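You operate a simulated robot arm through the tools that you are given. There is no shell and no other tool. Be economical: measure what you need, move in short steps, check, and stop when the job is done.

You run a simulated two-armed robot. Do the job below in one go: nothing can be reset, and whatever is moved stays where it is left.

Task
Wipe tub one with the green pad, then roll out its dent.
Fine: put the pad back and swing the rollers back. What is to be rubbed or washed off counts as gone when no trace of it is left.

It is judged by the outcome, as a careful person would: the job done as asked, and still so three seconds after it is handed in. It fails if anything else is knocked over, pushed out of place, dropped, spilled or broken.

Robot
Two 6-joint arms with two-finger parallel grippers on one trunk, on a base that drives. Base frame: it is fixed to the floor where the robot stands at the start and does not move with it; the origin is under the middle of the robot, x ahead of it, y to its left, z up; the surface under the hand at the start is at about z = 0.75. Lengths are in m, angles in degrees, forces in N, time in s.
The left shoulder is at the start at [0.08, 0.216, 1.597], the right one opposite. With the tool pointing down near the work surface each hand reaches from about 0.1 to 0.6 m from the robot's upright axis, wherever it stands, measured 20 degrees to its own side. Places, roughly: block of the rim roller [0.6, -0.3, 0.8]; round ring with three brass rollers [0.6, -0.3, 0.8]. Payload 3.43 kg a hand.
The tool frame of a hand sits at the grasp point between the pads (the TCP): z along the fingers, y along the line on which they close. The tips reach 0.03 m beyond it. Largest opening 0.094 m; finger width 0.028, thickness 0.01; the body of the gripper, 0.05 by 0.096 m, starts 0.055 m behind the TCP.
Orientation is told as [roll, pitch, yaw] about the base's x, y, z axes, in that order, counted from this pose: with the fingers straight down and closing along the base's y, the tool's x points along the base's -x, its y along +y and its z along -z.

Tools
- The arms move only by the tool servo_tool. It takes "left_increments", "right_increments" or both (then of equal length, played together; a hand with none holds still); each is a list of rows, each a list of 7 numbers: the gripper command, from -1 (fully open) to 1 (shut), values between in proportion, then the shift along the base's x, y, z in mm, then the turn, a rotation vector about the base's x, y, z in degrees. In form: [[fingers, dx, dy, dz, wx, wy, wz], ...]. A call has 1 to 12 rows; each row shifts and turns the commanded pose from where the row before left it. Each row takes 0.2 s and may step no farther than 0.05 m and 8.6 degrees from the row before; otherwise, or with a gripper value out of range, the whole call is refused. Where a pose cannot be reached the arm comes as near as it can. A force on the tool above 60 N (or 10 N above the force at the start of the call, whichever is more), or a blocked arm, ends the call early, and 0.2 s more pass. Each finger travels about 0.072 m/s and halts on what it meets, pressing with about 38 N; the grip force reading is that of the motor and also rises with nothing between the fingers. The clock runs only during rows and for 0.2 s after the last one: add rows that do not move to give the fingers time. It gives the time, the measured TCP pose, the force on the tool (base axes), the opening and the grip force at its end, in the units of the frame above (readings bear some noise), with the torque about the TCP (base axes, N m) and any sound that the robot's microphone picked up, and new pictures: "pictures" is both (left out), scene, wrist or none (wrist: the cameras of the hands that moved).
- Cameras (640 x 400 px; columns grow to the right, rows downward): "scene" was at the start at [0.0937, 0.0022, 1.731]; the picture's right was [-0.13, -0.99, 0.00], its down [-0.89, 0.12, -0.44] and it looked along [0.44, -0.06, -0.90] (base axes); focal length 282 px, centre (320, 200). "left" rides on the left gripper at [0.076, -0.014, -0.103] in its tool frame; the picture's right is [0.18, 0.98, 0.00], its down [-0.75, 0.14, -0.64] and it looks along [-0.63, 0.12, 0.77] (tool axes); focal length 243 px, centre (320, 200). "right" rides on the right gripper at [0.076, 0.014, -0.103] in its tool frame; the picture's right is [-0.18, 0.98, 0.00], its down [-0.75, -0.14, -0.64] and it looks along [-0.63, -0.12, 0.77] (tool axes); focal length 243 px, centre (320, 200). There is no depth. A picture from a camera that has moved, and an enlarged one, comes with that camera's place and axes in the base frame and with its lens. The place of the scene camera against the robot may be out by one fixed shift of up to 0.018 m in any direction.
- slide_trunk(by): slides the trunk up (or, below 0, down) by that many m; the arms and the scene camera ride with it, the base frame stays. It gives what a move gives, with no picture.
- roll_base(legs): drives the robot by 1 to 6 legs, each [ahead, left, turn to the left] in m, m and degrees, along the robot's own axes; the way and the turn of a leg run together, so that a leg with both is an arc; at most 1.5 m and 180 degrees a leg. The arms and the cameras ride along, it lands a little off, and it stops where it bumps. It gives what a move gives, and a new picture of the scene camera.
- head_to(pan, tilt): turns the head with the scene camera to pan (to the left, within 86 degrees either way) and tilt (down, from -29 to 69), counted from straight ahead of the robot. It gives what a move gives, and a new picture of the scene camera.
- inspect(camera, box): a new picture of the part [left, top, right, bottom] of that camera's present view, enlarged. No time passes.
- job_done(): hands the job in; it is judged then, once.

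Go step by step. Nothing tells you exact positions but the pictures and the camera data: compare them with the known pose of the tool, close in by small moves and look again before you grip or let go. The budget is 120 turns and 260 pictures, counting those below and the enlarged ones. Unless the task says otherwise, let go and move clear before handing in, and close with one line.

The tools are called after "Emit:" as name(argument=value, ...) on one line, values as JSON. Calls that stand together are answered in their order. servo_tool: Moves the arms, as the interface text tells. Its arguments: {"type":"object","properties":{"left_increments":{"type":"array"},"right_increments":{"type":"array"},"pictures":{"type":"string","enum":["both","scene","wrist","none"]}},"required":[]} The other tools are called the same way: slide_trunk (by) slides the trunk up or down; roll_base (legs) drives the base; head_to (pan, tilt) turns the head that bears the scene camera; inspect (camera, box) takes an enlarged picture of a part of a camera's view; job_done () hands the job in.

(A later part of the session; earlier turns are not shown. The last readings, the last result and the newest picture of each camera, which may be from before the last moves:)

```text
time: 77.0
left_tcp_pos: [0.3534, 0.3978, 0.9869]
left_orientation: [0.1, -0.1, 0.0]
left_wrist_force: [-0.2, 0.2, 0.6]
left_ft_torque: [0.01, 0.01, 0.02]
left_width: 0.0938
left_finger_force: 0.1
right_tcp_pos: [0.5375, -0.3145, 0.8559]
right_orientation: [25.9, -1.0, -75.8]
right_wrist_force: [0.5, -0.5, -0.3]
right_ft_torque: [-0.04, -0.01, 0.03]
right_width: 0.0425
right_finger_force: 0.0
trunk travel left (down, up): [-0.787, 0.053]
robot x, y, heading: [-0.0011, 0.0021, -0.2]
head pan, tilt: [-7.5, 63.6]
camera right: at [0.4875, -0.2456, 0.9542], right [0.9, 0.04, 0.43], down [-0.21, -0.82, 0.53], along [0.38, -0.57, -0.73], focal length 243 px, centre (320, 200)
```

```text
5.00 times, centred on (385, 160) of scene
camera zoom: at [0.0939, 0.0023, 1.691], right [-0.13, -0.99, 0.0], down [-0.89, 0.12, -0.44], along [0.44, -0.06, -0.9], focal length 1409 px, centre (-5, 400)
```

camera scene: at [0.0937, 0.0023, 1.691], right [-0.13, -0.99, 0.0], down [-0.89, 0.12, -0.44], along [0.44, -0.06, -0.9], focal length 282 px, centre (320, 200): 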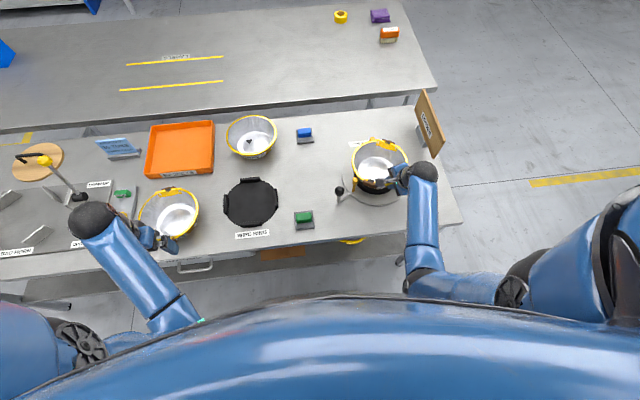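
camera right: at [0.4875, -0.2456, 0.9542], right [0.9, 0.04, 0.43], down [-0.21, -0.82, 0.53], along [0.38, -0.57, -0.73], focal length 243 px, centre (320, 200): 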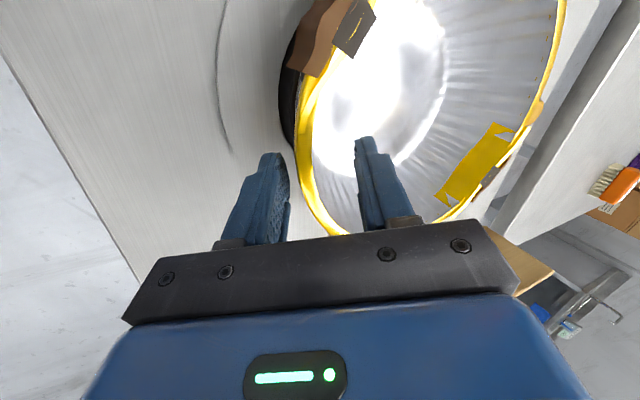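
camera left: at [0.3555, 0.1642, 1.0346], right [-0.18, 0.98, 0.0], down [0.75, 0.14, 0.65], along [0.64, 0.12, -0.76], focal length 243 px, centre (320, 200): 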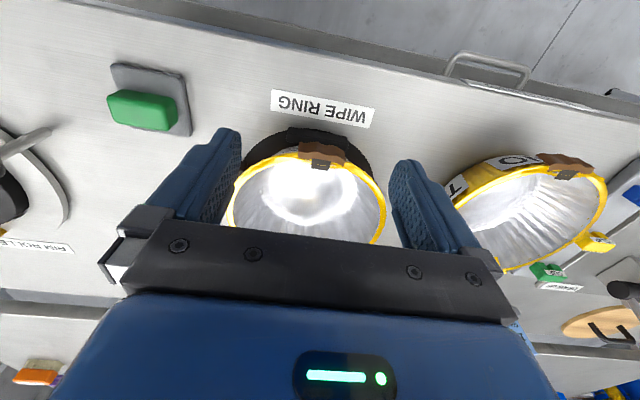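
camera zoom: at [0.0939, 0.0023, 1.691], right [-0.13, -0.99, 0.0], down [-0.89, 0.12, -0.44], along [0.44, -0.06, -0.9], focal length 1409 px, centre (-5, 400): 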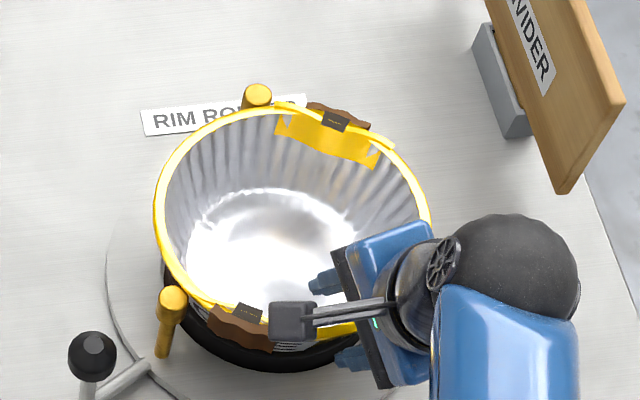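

The tub sits free on the block. Retreating the hand.

Emit:
servo_tool(right_increments=[[0.1, -4, -1, 9, 0, 0, 0], [0.1, -6, -2, 14, 0, 0, 0], [0.1, -8, -2, 18, 0, 0, 0], [0.1, -12, -3, 18, 0, 0, 0], [0.1, -30, -10, 15, 0, 0, 0], [0.1, -30, -15, 10, 0, 0, 0], [0.1, 0, 0, 0, 0, 0, 0]], pictures="both")

Emit:
inspect(camera="scene", box=[325, 110, 425, 210])

Emit:
inspect(camera="right", box=[260, 0, 640, 240])

```text
time: 78.5
left_tcp_pos: [0.3531, 0.3977, 0.9869]
left_orientation: [0.1, -0.1, 0.0]
left_wrist_force: [-0.4, 0.1, -0.8]
left_ft_torque: [0.0, -0.01, -0.01]
left_width: 0.0938
left_finger_force: 0.1
right_tcp_pos: [0.4498, -0.346, 0.9379]
right_orientation: [25.8, -1.0, -75.8]
right_wrist_force: [-0.2, -0.8, -0.2]
right_ft_torque: [0.01, 0.03, 0.0]
right_width: 0.0421
right_finger_force: 0.1
trunk travel left (down, up): [-0.787, 0.053]
robot x, y, heading: [0.0016, -0.0002, -0.1]
head pan, tilt: [-7.5, 63.6]
camera scene: at [0.0944, 0.0022, 1.691], right [-0.13, -0.99, 0.0], down [-0.89, 0.12, -0.44], along [0.44, -0.06, -0.9], focal length 282 px, centre (320, 200)
camera right: at [0.3992, -0.2777, 1.037], right [0.9, 0.05, 0.43], down [-0.21, -0.82, 0.53], along [0.38, -0.57, -0.73], focal length 243 px, centre (320, 200)
```

scene: 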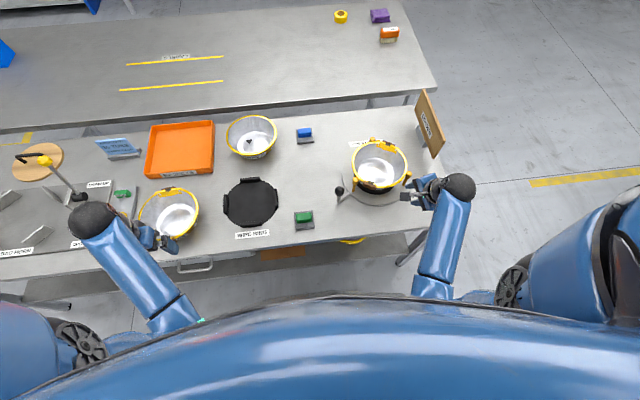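
right: 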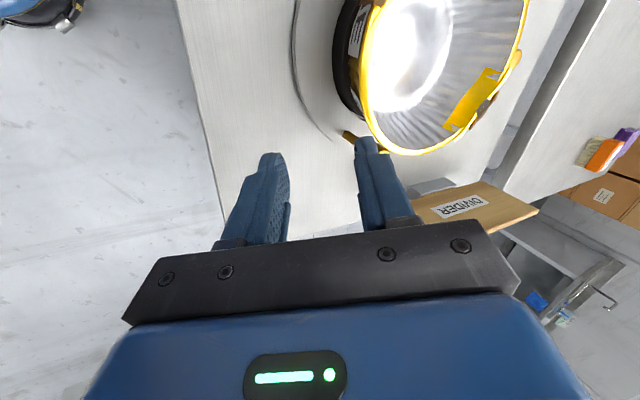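

```text
4.00 times, centred on (375, 160) of scene
camera zoom: at [0.0944, 0.0022, 1.691], right [-0.13, -0.99, 0.0], down [-0.89, 0.12, -0.44], along [0.44, -0.06, -0.9], focal length 1128 px, centre (100, 360)
```

zoom: 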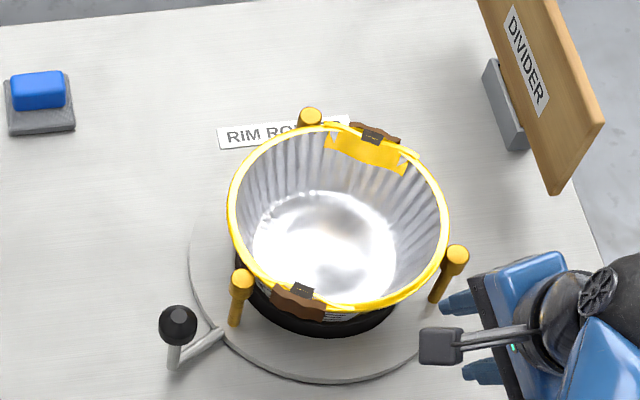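

```text
1.67 times, centred on (450, 120) of right
camera zoom: at [0.3992, -0.2777, 1.037], right [0.9, 0.05, 0.43], down [-0.21, -0.82, 0.53], along [0.38, -0.57, -0.73], focal length 404 px, centre (103, 333)
```

zoom: 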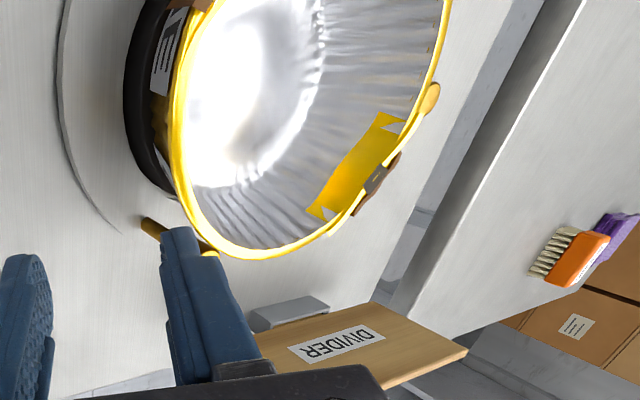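

The tub sits centred among the three rollers. Next is the handle: its knob stands at about (0.533, -0.125, 0.845). I'll right the right hand, set its closing direction along the knob's tangent (yaw −60°) and bring it over the knob.

Emit:
servo_tool(right_increments=[[-1, 0, 20, 0, -1.68, 6.3, 0], [-1, 0, 20, 0, -1.68, 6.3, 0], [-1, 0, 30, 0, -1.68, 6.3, 0], [-1, 0, 30, 0, -1.68, 6.3, 0], [-1, 0, 30, 0, 0, 0, 8], [-1, 10, 30, 0, 0, 0, 8], [-1, 10, 30, 0, 0, 0, 0], [-1, 10, 20, 0, 0, 0, 0], [-1, 0, 0, 0, 0, 0, 0]], pictures="both")

Emit:
inspect(camera="right", box=[220, 0, 640, 240])

```text
time: 80.5
left_tcp_pos: [0.3538, 0.3974, 0.9872]
left_orientation: [0.0, -0.1, 0.0]
left_wrist_force: [-0.6, 0.2, -0.7]
left_ft_torque: [-0.01, -0.01, 0.02]
left_width: 0.094
left_finger_force: 0.1
right_tcp_pos: [0.4762, -0.1372, 0.9409]
right_orientation: [-0.1, -1.2, -59.2]
right_wrist_force: [-0.5, -0.5, -0.3]
right_ft_torque: [0.01, 0.0, 0.02]
right_width: 0.0941
right_finger_force: 0.1
trunk travel left (down, up): [-0.787, 0.053]
robot x, y, heading: [0.0009, -0.0008, 0.0]
head pan, tilt: [-7.5, 63.6]
camera scene: at [0.0932, 0.0019, 1.691], right [-0.13, -0.99, 0.0], down [-0.89, 0.12, -0.44], along [0.44, -0.06, -0.9], focal length 282 px, centre (320, 200)
camera right: at [0.449, -0.0612, 1.0418], right [0.94, 0.34, 0.0], down [0.26, -0.71, 0.66], along [0.23, -0.62, -0.75], focal length 243 px, centre (320, 200)
```

scene: 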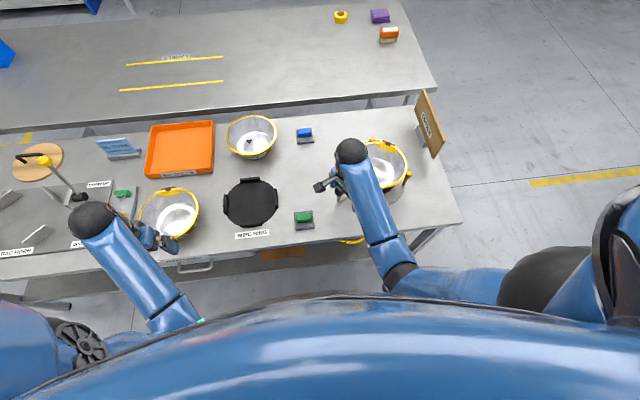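
right: 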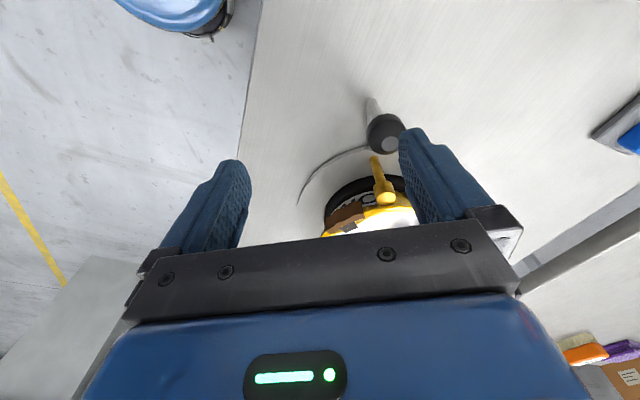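

```text
1.52 times, centred on (430, 120) of right
camera zoom: at [0.449, -0.0612, 1.0418], right [0.94, 0.34, 0.0], down [0.26, -0.71, 0.66], along [0.23, -0.62, -0.75], focal length 370 px, centre (152, 322)
```

zoom: 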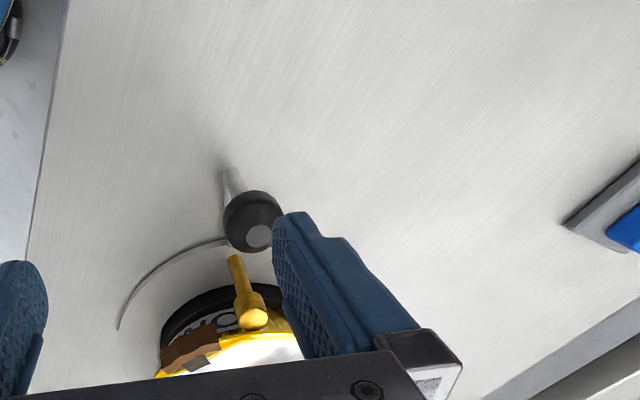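

Knob located at (0.536, -0.131); roller axis at (0.631, -0.294). Moving over the knob and down around it.

Emit:
servo_tool(right_increments=[[-1, 30, 3, 0, 0, 0, 0], [-1, 30, 3, 0, 0, 0, 0], [-1, 0, 0, -20, 0, 0, 0], [-1, 0, 0, -20, 0, 0, 0], [-1, 0, 0, 0, 0, 0, 0]], pictures="wrist")

Emit:
inspect(camera="right", box=[200, 40, 460, 240])

```text
time: 81.8
left_tcp_pos: [0.3535, 0.3978, 0.9879]
left_orientation: [0.1, -0.1, 0.0]
left_wrist_force: [0.0, 0.3, 0.1]
left_ft_torque: [0.04, -0.01, 0.02]
left_width: 0.094
left_finger_force: 0.2
right_tcp_pos: [0.5376, -0.129, 0.8991]
right_orientation: [-0.2, -1.2, -59.3]
right_wrist_force: [-1.1, 0.6, 0.7]
right_ft_torque: [0.02, -0.01, 0.02]
right_width: 0.0938
right_finger_force: 0.0
trunk travel left (down, up): [-0.787, 0.053]
robot x, y, heading: [-0.0023, -0.0013, 0.0]
head pan, tilt: [-7.5, 63.6]
camera right: at [0.5106, -0.0541, 1.0014], right [0.94, 0.34, 0.0], down [0.26, -0.71, 0.66], along [0.23, -0.62, -0.75], focal length 243 px, centre (320, 200)
```

right: 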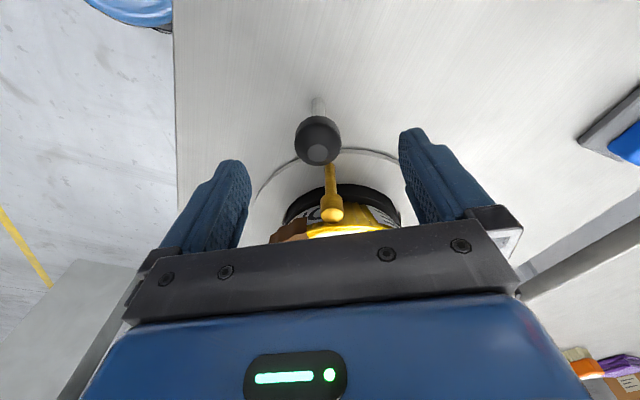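

```text
2.00 times, centred on (330, 140) of right
camera zoom: at [0.5106, -0.0541, 1.0014], right [0.94, 0.34, 0.0], down [0.26, -0.71, 0.66], along [0.23, -0.62, -0.75], focal length 485 px, centre (300, 320)
```

zoom: 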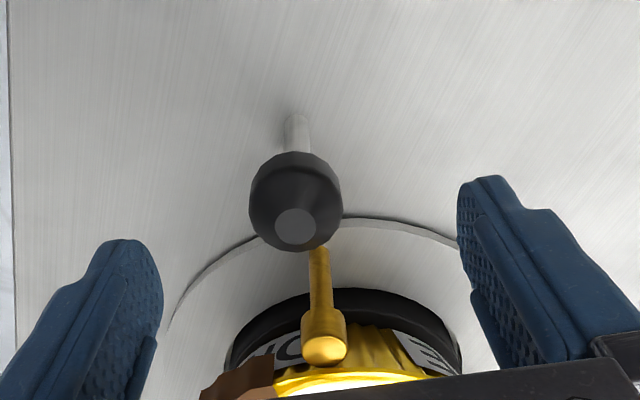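

Centred on the knob. Going down and closing.

Emit:
servo_tool(right_increments=[[-1, 0, -1, -20, 0, 0, 0], [-1, 0, 0, -20, 0, 0, 0], [-1, 0, 0, -9, 0, 0, 0], [0.2, 0, 0, 0, 0, 0, 0], [0.6, 0, 0, 0, 0, 0, 0], [1, 0, 0, 0, 0, 0, 0], [1, 0, 0, 0, 0, 0, 0], [1, 0, 0, 0, 0, 0, 0]], pictures="wrist")

Emit:
inspect(camera="right", box=[200, 40, 460, 240])

```text
time: 83.5
left_tcp_pos: [0.353, 0.3976, 0.9862]
left_orientation: [0.1, 0.0, 0.0]
left_wrist_force: [-0.2, -0.3, 1.1]
left_ft_torque: [0.0, 0.0, -0.01]
left_width: 0.0939
left_finger_force: 0.1
right_tcp_pos: [0.5365, -0.1315, 0.8488]
right_orientation: [-0.2, -1.2, -59.3]
right_wrist_force: [-3.8, -1.7, -1.5]
right_ft_torque: [-0.15, 0.0, -0.06]
right_width: 0.0336
right_finger_force: 45.0
trunk travel left (down, up): [-0.787, 0.053]
robot x, y, heading: [0.0001, -0.0048, 0.1]
head pan, tilt: [-7.5, 63.6]
camera right: at [0.5094, -0.0562, 0.9517], right [0.94, 0.34, 0.0], down [0.26, -0.71, 0.66], along [0.23, -0.62, -0.75], focal length 243 px, centre (320, 200)
```

right: 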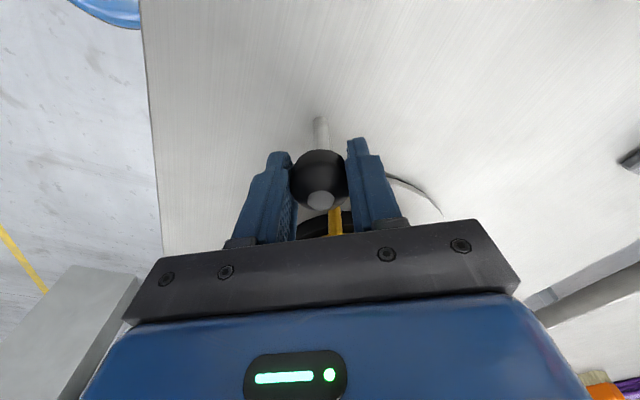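

```text
2.00 times, centred on (330, 140) of right
camera zoom: at [0.5094, -0.0562, 0.9517], right [0.94, 0.34, 0.0], down [0.26, -0.71, 0.66], along [0.23, -0.62, -0.75], focal length 485 px, centre (300, 320)
```

zoom: 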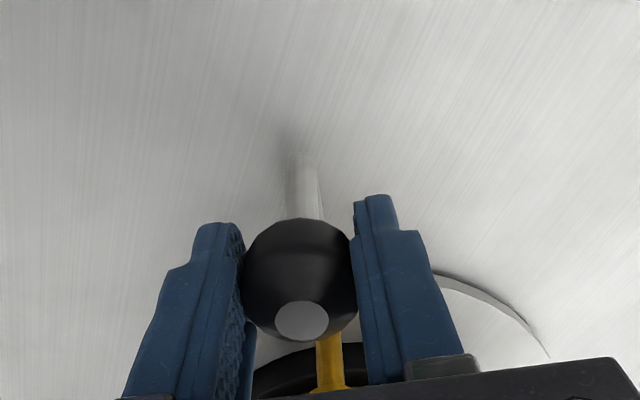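

Knob gripped. Testing the direction with a small counter-clockwise nudge along the arc.

Emit:
servo_tool(right_increments=[[1, -4.3, -2.4, 0, 0, 0, 1.5], [1, -4.3, -2.5, 0, 0, 0, 1.5], [1, 0, 0, 0, 0, 0, 0]], pictures="none")

Emit:
inspect(camera="scene", box=[325, 110, 425, 210])

```text
time: 84.3
left_tcp_pos: [0.3539, 0.3969, 0.9878]
left_orientation: [0.1, -0.1, 0.0]
left_wrist_force: [1.1, -0.5, -0.2]
left_ft_torque: [0.0, 0.0, -0.01]
left_width: 0.0938
left_finger_force: 0.0
right_tcp_pos: [0.5279, -0.1356, 0.8498]
right_orientation: [-0.3, -1.1, -56.4]
right_wrist_force: [1.5, -0.8, -8.8]
right_ft_torque: [-0.18, -0.37, -0.06]
right_width: 0.0335
right_finger_force: 45.6
trunk travel left (down, up): [-0.787, 0.053]
robot x, y, heading: [-0.0046, -0.0021, -0.1]
head pan, tilt: [-7.5, 63.6]
```

```text
4.00 times, centred on (375, 160) of scene
camera zoom: at [0.0952, 0.0018, 1.6909], right [-0.13, -0.99, 0.0], down [-0.89, 0.12, -0.44], along [0.44, -0.06, -0.9], focal length 1128 px, centre (100, 360)
```

zoom: 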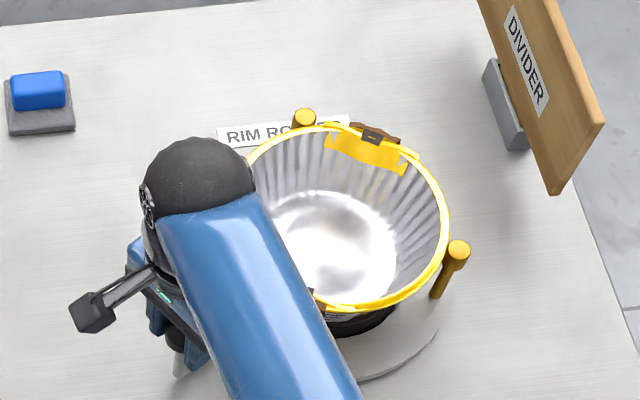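

The ring turns freely counter-clockwise. Continuing along the arc in small rows, watching force and rollers.

Emit:
servo_tool(right_increments=[[1, -10.8, -7.6, -1, 0, 0, 4], [1, -10.3, -8.3, 0, 0, 0, 4], [1, -9.7, -9.0, 0, 0, 0, 4], [1, -9.0, -9.7, 0, 0, 0, 4], [1, 0, 0, 0, 0, 0, 0]], pictures="none")

Emit:
inspect(camera="scene", box=[325, 110, 425, 210])

```text
time: 85.5
left_tcp_pos: [0.3542, 0.3977, 0.9874]
left_orientation: [0.1, -0.2, 0.0]
left_wrist_force: [-0.1, 0.0, 0.4]
left_ft_torque: [0.01, -0.02, 0.01]
left_width: 0.0939
left_finger_force: 0.1
right_tcp_pos: [0.4891, -0.1697, 0.8492]
right_orientation: [0.0, -1.2, -40.2]
right_wrist_force: [-0.8, 3.4, -6.2]
right_ft_torque: [0.39, 0.02, 0.45]
right_width: 0.0335
right_finger_force: 45.1
trunk travel left (down, up): [-0.787, 0.053]
robot x, y, heading: [-0.0023, -0.0005, 0.2]
head pan, tilt: [-7.5, 63.6]
```

```text
4.00 times, centred on (375, 160) of scene
camera zoom: at [0.0944, 0.0028, 1.691], right [-0.13, -0.99, 0.0], down [-0.89, 0.12, -0.44], along [0.44, -0.06, -0.9], focal length 1128 px, centre (100, 360)
```

zoom: 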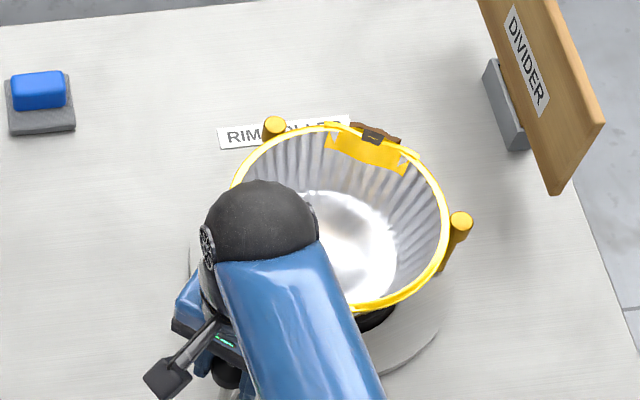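

Rollers are travelling along the rim, the tub stays put. Continuing.

Emit:
servo_tool(right_increments=[[1, -8.3, -10.3, -0.5, 0, 0, 4], [1, -7.6, -10.8, 0, 0, 0, 4], [1, -6.8, -11.3, 0, 0, 0, 4], [1, -6.0, -11.8, 0, 0, 0, 4], [1, -5.2, -12.2, 0, 0, 0, 4], [1, 0, 0, 0, 0, 0, 0]], pictures="none")

Emit:
inspect(camera="scene", box=[325, 110, 425, 210])

```text
time: 87.0
left_tcp_pos: [0.3534, 0.3981, 0.9885]
left_orientation: [0.2, -0.1, 0.0]
left_wrist_force: [-0.8, -0.4, -0.7]
left_ft_torque: [-0.02, 0.0, 0.02]
left_width: 0.0941
left_finger_force: 0.0
right_tcp_pos: [0.4547, -0.2274, 0.85]
right_orientation: [-0.2, -1.3, -20.3]
right_wrist_force: [0.2, 0.4, 7.5]
right_ft_torque: [0.4, 1.05, 0.21]
right_width: 0.0335
right_finger_force: 45.0
trunk travel left (down, up): [-0.787, 0.053]
robot x, y, heading: [0.0011, -0.0003, 0.0]
head pan, tilt: [-7.5, 63.6]
```

```text
4.00 times, centred on (375, 160) of scene
camera zoom: at [0.0931, 0.0029, 1.6912], right [-0.13, -0.99, 0.0], down [-0.89, 0.12, -0.44], along [0.44, -0.06, -0.9], focal length 1128 px, centre (100, 360)
```

zoom: 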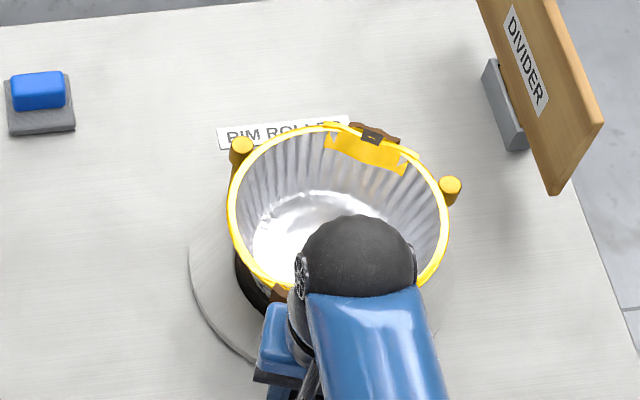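

Smooth so far (39° turned). Continuing toward the near side and beyond.

Emit:
servo_tool(right_increments=[[1, -4.3, -12.5, 1, 0, 0, 4], [1, -3.4, -12.75, 0, 0, 0, 4], [1, -2.5, -13.0, 0, 0, 0, 4], [1, -1.6, -13.1, 0, 0, 0, 4], [1, -0.7, -13.2, 0, 0, 0, 4], [1, 0.2, -13.2, 0, 0, 0, 4], [1, 1.15, -13.15, 0, 0, 0, 4], [1, 0, 0, 0, 0, 0, 0]], pictures="none")

Emit:
inspect(camera="scene", box=[325, 110, 425, 210])

```text
time: 88.8
left_tcp_pos: [0.3542, 0.3963, 0.9862]
left_orientation: [0.1, 0.0, 0.0]
left_wrist_force: [0.7, 1.1, -0.7]
left_ft_torque: [-0.03, 0.02, 0.01]
left_width: 0.0943
left_finger_force: 0.1
right_tcp_pos: [0.4436, -0.3184, 0.849]
right_orientation: [-0.1, -1.3, 7.7]
right_wrist_force: [1.2, 1.0, -3.1]
right_ft_torque: [-0.08, 0.77, 0.2]
right_width: 0.0335
right_finger_force: 45.4
trunk travel left (down, up): [-0.787, 0.053]
robot x, y, heading: [0.001, 0.001, 0.2]
head pan, tilt: [-7.5, 63.6]
```

```text
4.00 times, centred on (375, 160) of scene
camera zoom: at [0.0943, 0.0022, 1.691], right [-0.13, -0.99, 0.0], down [-0.89, 0.12, -0.44], along [0.44, -0.06, -0.9], focal length 1128 px, centre (100, 360)
```

zoom: 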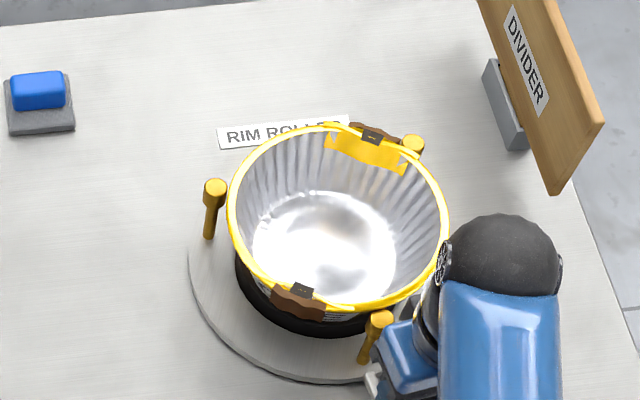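

Halfway; still free. Continuing.

Emit:
servo_tool(right_increments=[[1, 2.1, -13.0, 0, 0, 0, 4], [1, 3.0, -12.9, 0, 0, 0, 4], [1, 3.9, -12.6, 0, 0, 0, 4], [1, 4.7, -12.3, 0, 0, 0, 4], [1, 5.6, -12.0, 0, 0, 0, 4], [1, 6.4, -11.5, 0, 0, 0, 4], [1, 7.2, -11.1, 0, 0, 0, 4], [1, 7.9, -10.5, 0, 0, 0, 4], [1, 0, 0, 0, 0, 0, 0]], pictures="none")

Emit:
inspect(camera="scene", box=[325, 110, 435, 210])

```text
time: 90.8
left_tcp_pos: [0.3543, 0.3996, 0.9863]
left_orientation: [0.1, 0.0, 0.0]
left_wrist_force: [0.7, -1.1, 0.0]
left_ft_torque: [-0.01, 0.0, 0.01]
left_width: 0.0938
left_finger_force: 0.1
right_tcp_pos: [0.4848, -0.4146, 0.8498]
right_orientation: [0.1, -1.1, 39.8]
right_wrist_force: [6.6, 7.6, -11.3]
right_ft_torque: [0.25, -0.12, 0.35]
right_width: 0.0335
right_finger_force: 44.9
trunk travel left (down, up): [-0.787, 0.053]
robot x, y, heading: [0.0003, 0.0013, -0.0]
head pan, tilt: [-7.5, 63.6]
```

```text
4.00 times, centred on (380, 160) of scene
camera zoom: at [0.0966, 0.0027, 1.6908], right [-0.13, -0.99, 0.0], down [-0.89, 0.12, -0.44], along [0.44, -0.06, -0.9], focal length 1128 px, centre (80, 360)
```

zoom: 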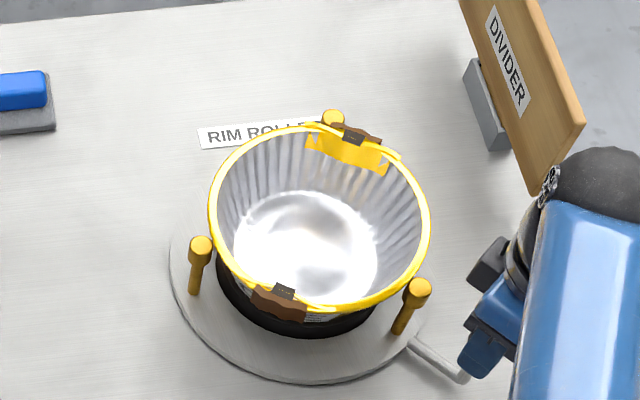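

Nearly 100° turned. A slight inward correction, then on to just past 120° so every bit of rim is rolled.

Emit:
servo_tool(right_increments=[[1, 9.5, -9.4, -1, 0, 0, 4], [1, 9.3, -9.3, 0, 0, 0, 4], [1, 10, -8.7, 0, 0, 0, 4], [1, 10.5, -7.9, 0, 0, 0, 4], [1, 11.1, -7.2, 0, 0, 0, 4], [1, 11.5, -6.4, 0, 0, 0, 4], [1, 0, 0, 0, 0, 0, 0]], pictures="none")

Emit:
inspect(camera="scene", box=[325, 110, 435, 210])

```text
time: 92.3
left_tcp_pos: [0.3489, 0.401, 0.9863]
left_orientation: [-0.1, -0.4, 0.0]
left_wrist_force: [-0.5, 0.6, 0.2]
left_ft_torque: [0.04, 0.0, 0.01]
left_width: 0.0942
left_finger_force: 0.1
right_tcp_pos: [0.5376, -0.4577, 0.8483]
right_orientation: [0.5, -1.2, 63.8]
right_wrist_force: [-31.1, 28.5, 1.3]
right_ft_torque: [0.53, 0.21, 0.09]
right_width: 0.0336
right_finger_force: 44.8
trunk travel left (down, up): [-0.787, 0.053]
robot x, y, heading: [-0.0008, -0.0003, -0.2]
head pan, tilt: [-7.5, 63.6]
```

```text
4.00 times, centred on (380, 160) of scene
camera zoom: at [0.0863, 0.009, 1.6913], right [-0.13, -0.99, 0.0], down [-0.89, 0.11, -0.45], along [0.44, -0.06, -0.89], focal length 1128 px, centre (80, 360)
```

zoom: 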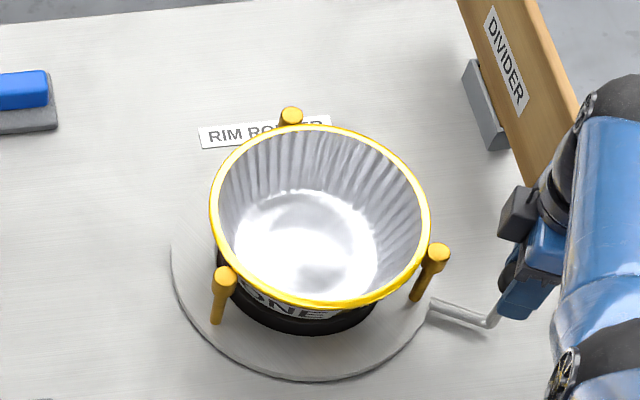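

The end stop is reached at 120° and the kinked, brown-marked spots on the rim are gone: the dent is rolled out. Now swinging the rollers back along the same arc.

Emit:
servo_tool(right_increments=[[1, -11.5, 6.4, 0, 0, 0, -4], [1, -11.1, 7.2, 0, 0, 0, -4], [1, -10.5, 7.9, 0, 0, 0, -4], [1, -10, 8.7, 0, 0, 0, -4], [1, -9.3, 9.3, 0, 0, 0, -4], [1, -8.7, 10.0, 0, 0, 0, -4], [1, -7.9, 10.5, 0, 0, 0, -4], [1, -7.2, 11.1, 0, 0, 0, -4], [1, -6.4, 11.5, 0, 0, 0, -4], [1, -5.6, 12.0, 0, 0, 0, -4], [1, -4.7, 12.3, 0, 0, 0, -4], [1, 0, 0, 0, 0, 0, 0]], pictures="none")

```text
time: 95.0
left_tcp_pos: [0.3515, 0.3978, 0.9889]
left_orientation: [0.1, -0.4, 0.0]
left_wrist_force: [0.3, -1.4, 0.6]
left_ft_torque: [-0.01, 0.02, 0.0]
left_width: 0.094
left_finger_force: 0.1
right_tcp_pos: [0.4512, -0.3562, 0.8505]
right_orientation: [-0.2, -1.2, 19.6]
right_wrist_force: [-13.7, -4.2, 12.8]
right_ft_torque: [-0.31, 0.64, -0.16]
right_width: 0.0335
right_finger_force: 45.5
trunk travel left (down, up): [-0.787, 0.053]
robot x, y, heading: [-0.0002, -0.0009, 0.0]
head pan, tilt: [-7.5, 63.6]
```

Emit:
servo_tool(right_increments=[[1, -5.3, 12.1, 1, 0, 0, -4], [1, -3.0, 12.9, 0.5, 0, 0, -4], [1, -2.1, 13.0, 0, 0, 0, -4], [1, -1.15, 13.15, 0, 0, 0, -4], [1, -0.2, 13.2, 0, 0, 0, -4], [1, 0.7, 13.2, 0, 0, 0, -4], [1, 1.6, 13.1, 0, 0, 0, -4], [1, 2.5, 13.0, 0, 0, 0, -4], [1, 3.4, 12.75, 0, 0, 0, -4], [1, 4.3, 12.5, 0, 0, 0, -4], [1, 0, 0, 0, 0, 0, 0]], pictures="none")

Emit:
inspect(camera="scene", box=[325, 110, 435, 210])

```text
time: 97.3
left_tcp_pos: [0.3531, 0.3975, 0.9869]
left_orientation: [0.1, 0.0, 0.0]
left_wrist_force: [-0.1, 1.3, -0.3]
left_ft_torque: [-0.01, -0.01, -0.03]
left_width: 0.0939
left_finger_force: 0.0
right_tcp_pos: [0.4531, -0.227, 0.8499]
right_orientation: [-0.2, -1.0, -20.4]
right_wrist_force: [-8.0, 2.6, -11.2]
right_ft_torque: [-0.08, -0.3, -0.17]
right_width: 0.0335
right_finger_force: 44.9
trunk travel left (down, up): [-0.787, 0.053]
robot x, y, heading: [-0.0001, 0.0006, 0.0]
head pan, tilt: [-7.5, 63.6]
```

```text
4.00 times, centred on (380, 160) of scene
camera zoom: at [0.0934, 0.002, 1.6909], right [-0.13, -0.99, 0.0], down [-0.89, 0.12, -0.44], along [0.44, -0.06, -0.9], focal length 1128 px, centre (80, 360)
```

zoom: 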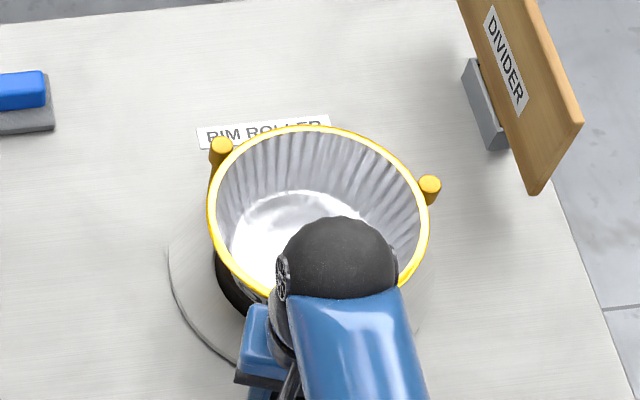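

Emit:
servo_tool(right_increments=[[1, 4.3, 12.5, -1, 0, 0, -4], [1, 6.0, 11.8, 0, 0, 0, -4], [1, 6.8, 11.3, 0, 0, 0, -4], [1, 7.6, 10.8, 0, 0, 0, -4], [1, 8.3, 10.3, 0, 0, 0, -4], [1, 9.0, 9.7, 0, 0, 0, -4], [1, 9.7, 9.0, 0, 0, 0, -4], [1, 10.3, 8.3, 0, 0, 0, -4], [1, 10.8, 7.6, 0, 0, 0, -4], [1, 4.3, 2.5, 0, 0, 0, -1.5], [1, 4.3, 2.5, 0, 0, 0, -1.5], [1, 0, 0, 0, 0, 0, 0]], pictures="wrist")

Emit:
inspect(camera="scene", box=[325, 110, 425, 210])

```text
time: 100.0
left_tcp_pos: [0.3532, 0.399, 0.9864]
left_orientation: [0.0, -0.2, 0.0]
left_wrist_force: [-0.1, -0.2, 0.1]
left_ft_torque: [-0.01, 0.0, 0.0]
left_width: 0.0941
left_finger_force: 0.0
right_tcp_pos: [0.5359, -0.131, 0.8512]
right_orientation: [-0.2, -1.2, -59.3]
right_wrist_force: [-7.7, 9.9, -7.6]
right_ft_torque: [-0.04, -0.1, 0.2]
right_width: 0.0333
right_finger_force: 45.3
trunk travel left (down, up): [-0.787, 0.053]
robot x, y, heading: [0.0041, -0.0015, 0.0]
head pan, tilt: [-7.5, 63.6]
camera right: at [0.5086, -0.0548, 0.9521], right [0.94, 0.34, 0.0], down [0.26, -0.71, 0.66], along [0.23, -0.62, -0.75], focal length 243 px, centre (320, 200)
```

right: 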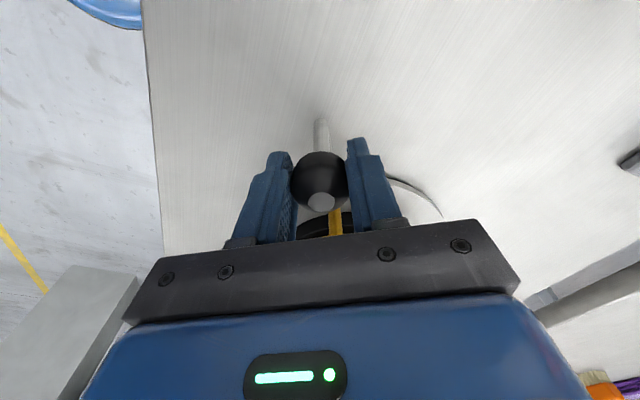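

```text
4.00 times, centred on (375, 160) of scene
camera zoom: at [0.0931, 0.0041, 1.691], right [-0.13, -0.99, 0.0], down [-0.89, 0.12, -0.44], along [0.44, -0.06, -0.9], focal length 1128 px, centre (100, 360)
```

zoom: 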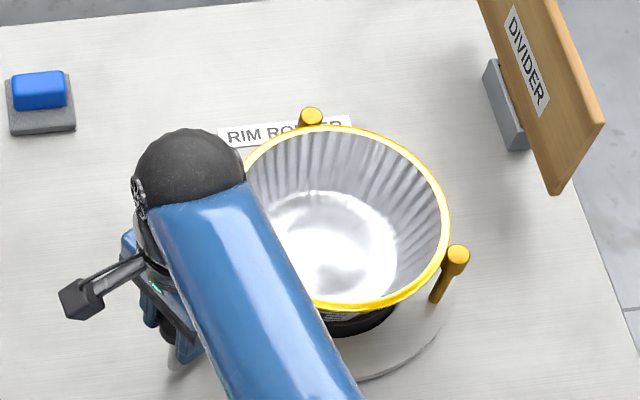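

Handle and rollers are back at the starting position. A tiny nudge to confirm it's at its home stop, then release.

Emit:
servo_tool(right_increments=[[1, 1.7, 1.0, 0, 0, 0, 0], [1, 1.7, 1.0, 0, 0, 0, 0], [1, 0, 0, 0, 0, 0, 0]], pictures="none")

```text
time: 100.8
left_tcp_pos: [0.351, 0.3985, 0.9868]
left_orientation: [0.1, -0.3, 0.0]
left_wrist_force: [0.8, 0.2, -0.5]
left_ft_torque: [-0.01, -0.02, -0.01]
left_width: 0.0941
left_finger_force: 0.0
right_tcp_pos: [0.5354, -0.1301, 0.85]
right_orientation: [-0.3, -1.2, -59.4]
right_wrist_force: [-22.4, 2.2, -2.0]
right_ft_torque: [0.25, 0.82, -0.2]
right_width: 0.0334
right_finger_force: 44.6
trunk travel left (down, up): [-0.787, 0.053]
robot x, y, heading: [-0.0009, 0.0024, 0.0]
head pan, tilt: [-7.5, 63.6]
```

It's firmly at the home stop. Relaxing, releasing the knob and moving up and clear.

Emit:
servo_tool(right_increments=[[1, -3.0, -1.8, 0, 0, 0, 0], [0.4, 0, 0, 0, 0, 0, 0], [-0.2, 0, 0, 0, 0, 0, 0], [-0.6, 0, 0, 0, 0, 0, 0], [-0.6, 0, 0, 0, 0, 0, 0], [-0.6, 0, 0, 25, 0, 0, 0], [-0.6, 0, 0, 30, 0, 0, 0], [-0.6, 0, 0, 30, 0, 0, 0], [-0.6, -30, -10, 5, 0, 0, 0], [-0.6, -40, -40, 0, 0, 0, 0], [-0.6, -30, -40, 0, 0, 0, 0], [-0.6, 0, -30, 0, 0, 0, 0]], pictures="none")

Emit:
servo_tool(right_increments=[[-0.6, 0, -40, 0, 0, 0, 0], [-0.6, 0, -40, 0, 0, 0, 0], [-0.6, 0, 0, 0, 0, 0, 0]], pictures="both")

Emit:
inspect(camera="scene", box=[320, 110, 430, 210])

Emit:
inspect(camera="scene", box=[200, 150, 330, 250])

```text
refused: row 10 steps farther than a row can; nothing moved
```

```text
time: 101.5
left_tcp_pos: [0.353, 0.3975, 0.9877]
left_orientation: [0.1, -0.2, 0.0]
left_wrist_force: [0.7, 0.2, -0.4]
left_ft_torque: [0.0, 0.0, 0.02]
left_width: 0.0939
left_finger_force: 0.2
right_tcp_pos: [0.5406, -0.2076, 0.8505]
right_orientation: [-0.1, -1.3, -59.3]
right_wrist_force: [0.6, -0.3, -0.1]
right_ft_torque: [-0.03, -0.01, 0.03]
right_width: 0.075
right_finger_force: 0.1
trunk travel left (down, up): [-0.787, 0.053]
robot x, y, heading: [-0.0011, -0.003, 0.1]
head pan, tilt: [-7.5, 63.6]
camera scene: at [0.0929, 0.0029, 1.6911], right [-0.13, -0.99, 0.0], down [-0.89, 0.12, -0.44], along [0.44, -0.06, -0.9], focal length 282 px, centre (320, 200)
camera right: at [0.5133, -0.1329, 0.9527], right [0.94, 0.34, 0.0], down [0.26, -0.71, 0.66], along [0.23, -0.62, -0.75], focal length 243 px, centre (320, 200)
```

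scene: 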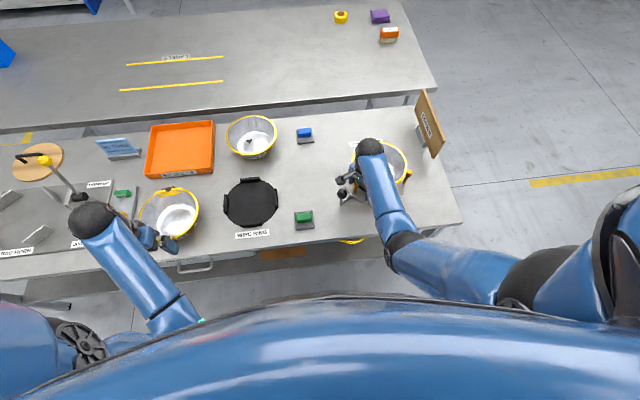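
right: 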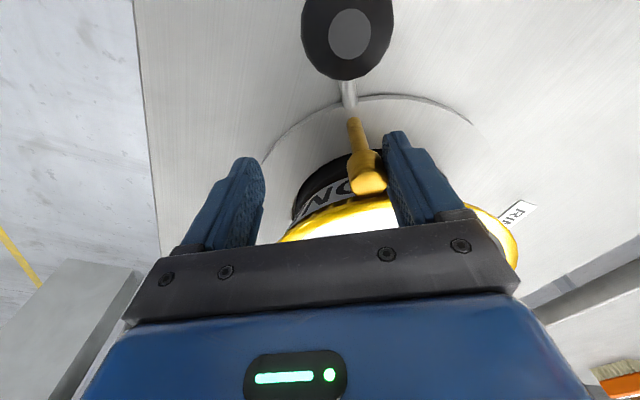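

```text
4.00 times, centred on (375, 160) of scene
camera zoom: at [0.0929, 0.0029, 1.6911], right [-0.13, -0.99, 0.0], down [-0.89, 0.12, -0.44], along [0.44, -0.06, -0.9], focal length 1128 px, centre (100, 360)
```

zoom: 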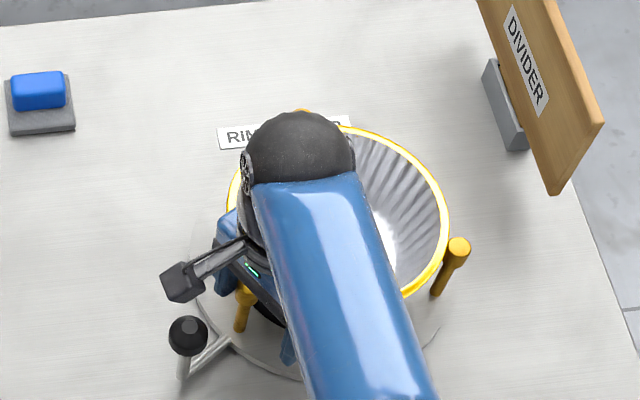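

```text
4.00 times, centred on (265, 200) of scene
camera zoom: at [0.0929, 0.0029, 1.6911], right [-0.13, -0.99, 0.0], down [-0.89, 0.12, -0.44], along [0.44, -0.06, -0.9], focal length 1128 px, centre (540, 200)
```

zoom: 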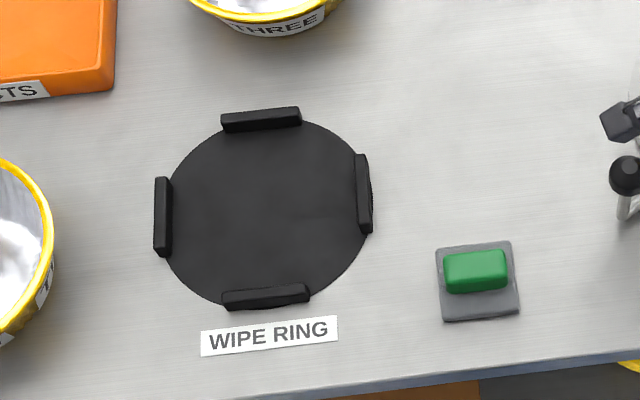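

The first call was refused for a too-long row, so the second one moved the hand while it was still opening. It dragged the knob a few degrees and now straddles a roller without touching anything hard. I'll lift straight up and then push the handle back home.

Emit:
servo_tool(right_increments=[[-0.6, 0, 0, 10, 0, 0, 0], [-0.6, 0, 0, 15, 0, 0, 0], [-0.6, 0, 0, 25, 0, 0, 0], [-0.6, 0, 0, 25, 0, 0, 0], [-0.6, 0, 0, 10, 0, 0, 0], [-0.6, -35, 20, 0, 0, 0, 0], [-0.6, -25, 35, 0, 0, 0, 0], [-0.6, 0, 20, 0, 0, 0, 0], [-0.6, 0, 0, 0, 0, 0, 0]], pictures="both")

Emit:
inspect(camera="scene", box=[320, 110, 430, 210])

Emit:
inspect(camera="right", box=[220, 40, 480, 240])

```text
time: 103.5
left_tcp_pos: [0.3538, 0.3965, 0.9869]
left_orientation: [0.1, -0.1, 0.0]
left_wrist_force: [0.0, 0.4, -0.8]
left_ft_torque: [0.0, 0.01, -0.01]
left_width: 0.0939
left_finger_force: 0.1
right_tcp_pos: [0.4792, -0.1329, 0.9351]
right_orientation: [-0.2, -1.2, -59.3]
right_wrist_force: [0.2, -0.6, 0.6]
right_ft_torque: [-0.04, 0.02, 0.0]
right_width: 0.0753
right_finger_force: 0.0
trunk travel left (down, up): [-0.787, 0.053]
robot x, y, heading: [0.0016, 0.0012, -0.1]
head pan, tilt: [-7.5, 63.6]
camera scene: at [0.0943, 0.0018, 1.691], right [-0.13, -0.99, 0.0], down [-0.89, 0.12, -0.44], along [0.44, -0.06, -0.9], focal length 282 px, centre (320, 200)
camera right: at [0.4514, -0.0573, 1.0374], right [0.94, 0.34, 0.0], down [0.26, -0.71, 0.66], along [0.23, -0.62, -0.75], focal length 243 px, centre (320, 200)
```

scene: 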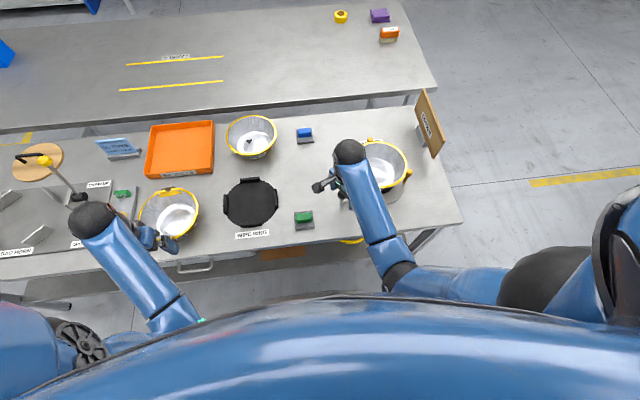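
right: 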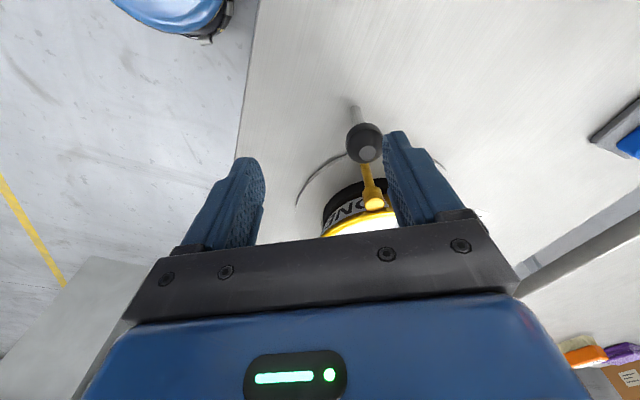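

```text
4.00 times, centred on (375, 160) of scene
camera zoom: at [0.0943, 0.0018, 1.691], right [-0.13, -0.99, 0.0], down [-0.89, 0.12, -0.44], along [0.44, -0.06, -0.9], focal length 1128 px, centre (100, 360)
```

zoom: 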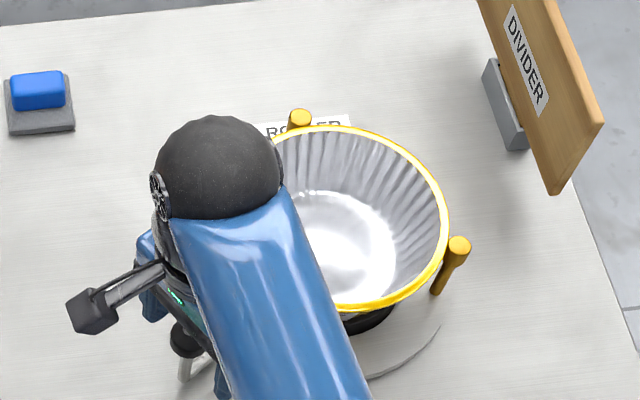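

```text
2.00 times, centred on (350, 140) of right
camera zoom: at [0.4514, -0.0573, 1.0374], right [0.94, 0.34, 0.0], down [0.26, -0.71, 0.66], along [0.23, -0.62, -0.75], focal length 485 px, centre (260, 320)
```

zoom: 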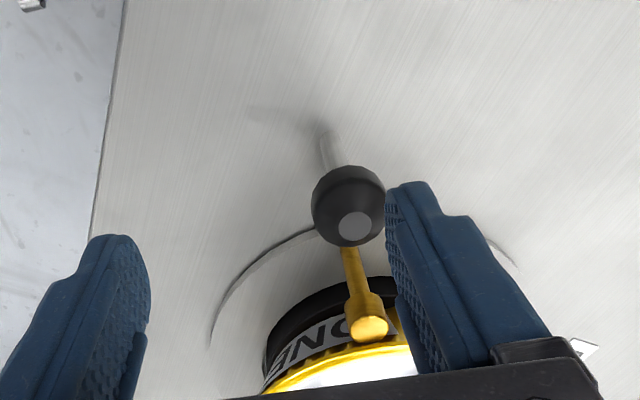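

The handle is about 5° off home; knob now at (0.523, -0.140). I'll regrip it and bring it home.

Emit:
servo_tool(right_increments=[[-1, 22, -3.5, 0, 0, 0, 2], [-1, 22, -3.5, 0, 0, 0, 2], [-1, 0, 0, -20, 0, 0, 0], [-1, 0, 0, -25, 0, 0, 0], [-1, 0, 0, 0, 0, 0, 0]], pictures="wrist")

Emit:
inspect(camera="right", box=[200, 40, 460, 240])

```text
time: 104.8
left_tcp_pos: [0.354, 0.3977, 0.9862]
left_orientation: [0.2, -0.1, 0.0]
left_wrist_force: [-0.5, -0.3, -0.6]
left_ft_torque: [-0.02, 0.02, -0.01]
left_width: 0.0938
left_finger_force: 0.1
right_tcp_pos: [0.5236, -0.1396, 0.8878]
right_orientation: [-0.2, -1.2, -55.3]
right_wrist_force: [-0.4, 0.6, -0.1]
right_ft_torque: [0.0, -0.05, -0.01]
right_width: 0.0941
right_finger_force: 0.1
trunk travel left (down, up): [-0.787, 0.053]
robot x, y, heading: [-0.0004, -0.0039, -0.2]
head pan, tilt: [-7.5, 63.6]
camera right: at [0.491, -0.0674, 0.9909], right [0.91, 0.41, 0.0], down [0.31, -0.69, 0.66], along [0.27, -0.6, -0.75], focal length 243 px, centre (320, 200)
```

right: 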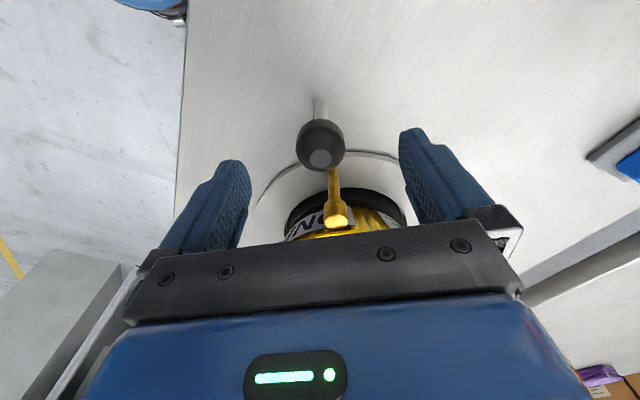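

```text
2.00 times, centred on (330, 140) of right
camera zoom: at [0.491, -0.0674, 0.9909], right [0.91, 0.41, 0.0], down [0.31, -0.69, 0.66], along [0.27, -0.6, -0.75], focal length 485 px, centre (300, 320)
```

zoom: 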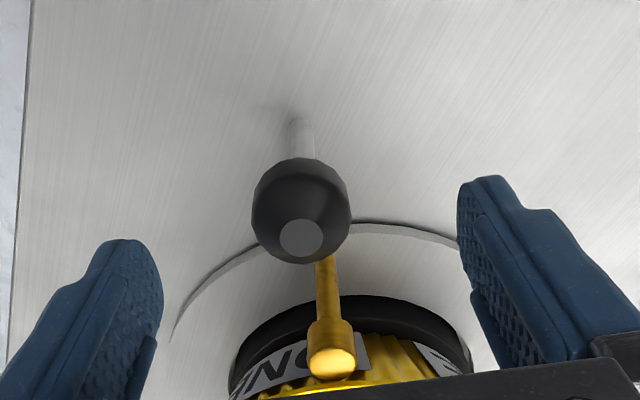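

Centred over the knob. Down, grip, and turn it the last 5° home.

Emit:
servo_tool(right_increments=[[-1, 0, 0, -20, 0, 0, 0], [-1, 0, 0, -19, 0, 0, 0], [0.0, 0, 0, 0, 0, 0, 0], [0.6, 0, 0, 0, 0, 0, 0], [1, 0, 0, 0, 0, 0, 0], [1, 0, 0, 0, 0, 0, 0], [1, 4.6, 3.0, 0, 0, 0, -1.3], [1, 4.6, 3.0, 0, 0, 0, -1.3], [1, 4.6, 3.0, 0, 0, 0, -1.3], [1, 1.3, 0.8, 0, 0, 0, 0], [1, 0, 0, 0, 0, 0, 0]], pictures="none")

Emit:
inspect(camera="scene", box=[325, 110, 425, 210])

```text
time: 107.2
left_tcp_pos: [0.3533, 0.397, 0.9872]
left_orientation: [0.2, -0.1, 0.0]
left_wrist_force: [-0.4, -0.1, 0.5]
left_ft_torque: [0.01, -0.02, 0.0]
left_width: 0.0941
left_finger_force: 0.1
right_tcp_pos: [0.5357, -0.1318, 0.8499]
right_orientation: [-0.2, -1.2, -59.2]
right_wrist_force: [-8.8, 0.0, -6.1]
right_ft_torque: [0.29, 0.25, -0.22]
right_width: 0.0335
right_finger_force: 45.1
trunk travel left (down, up): [-0.787, 0.053]
robot x, y, heading: [0.0045, -0.0001, -0.1]
head pan, tilt: [-7.5, 63.6]
```

```text
4.00 times, centred on (375, 160) of scene
camera zoom: at [0.0929, 0.002, 1.691], right [-0.13, -0.99, 0.0], down [-0.89, 0.12, -0.44], along [0.44, -0.06, -0.9], focal length 1128 px, centre (100, 360)
```

zoom: 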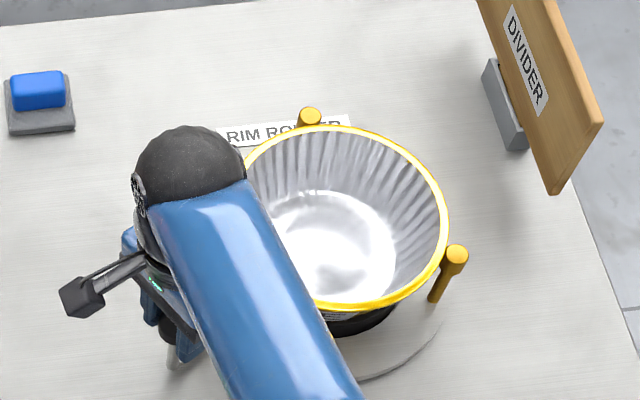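

Back at home (0.536, -0.132), pressing lightly on the stop. Releasing in place, then straight up.

Emit:
servo_tool(right_increments=[[1, 0.5, 0.3, 0, 0, 0, 0], [0.4, 0, 0, 0, 0, 0, 0], [0, 0, 0, 0, 0, 0, 0], [-0.6, 0, 0, 0, 0, 0, 0], [-0.6, 0, 0, 0, 0, 0, 0], [-0.6, 0, 0, 20, 0, 0, 0], [-0.6, 0, 0, 30, 0, 0, 0], [-0.6, 0, 0, 35, 0, 0, 0], [-0.6, 0, 0, 0, 0, 0, 0]], pictures="none")

```text
time: 109.2
left_tcp_pos: [0.3534, 0.3987, 0.9876]
left_orientation: [0.0, -0.1, -0.1]
left_wrist_force: [0.0, -0.5, -0.5]
left_ft_torque: [0.0, 0.01, 0.04]
left_width: 0.0941
left_finger_force: 0.0
right_tcp_pos: [0.5375, -0.1289, 0.9362]
right_orientation: [-0.2, -1.1, -59.1]
right_wrist_force: [0.5, -0.5, 0.4]
right_ft_torque: [-0.01, -0.01, 0.02]
right_width: 0.0753
right_finger_force: 0.0
trunk travel left (down, up): [-0.787, 0.053]
robot x, y, heading: [-0.0008, 0.0026, -0.2]
head pan, tilt: [-7.5, 63.6]
```

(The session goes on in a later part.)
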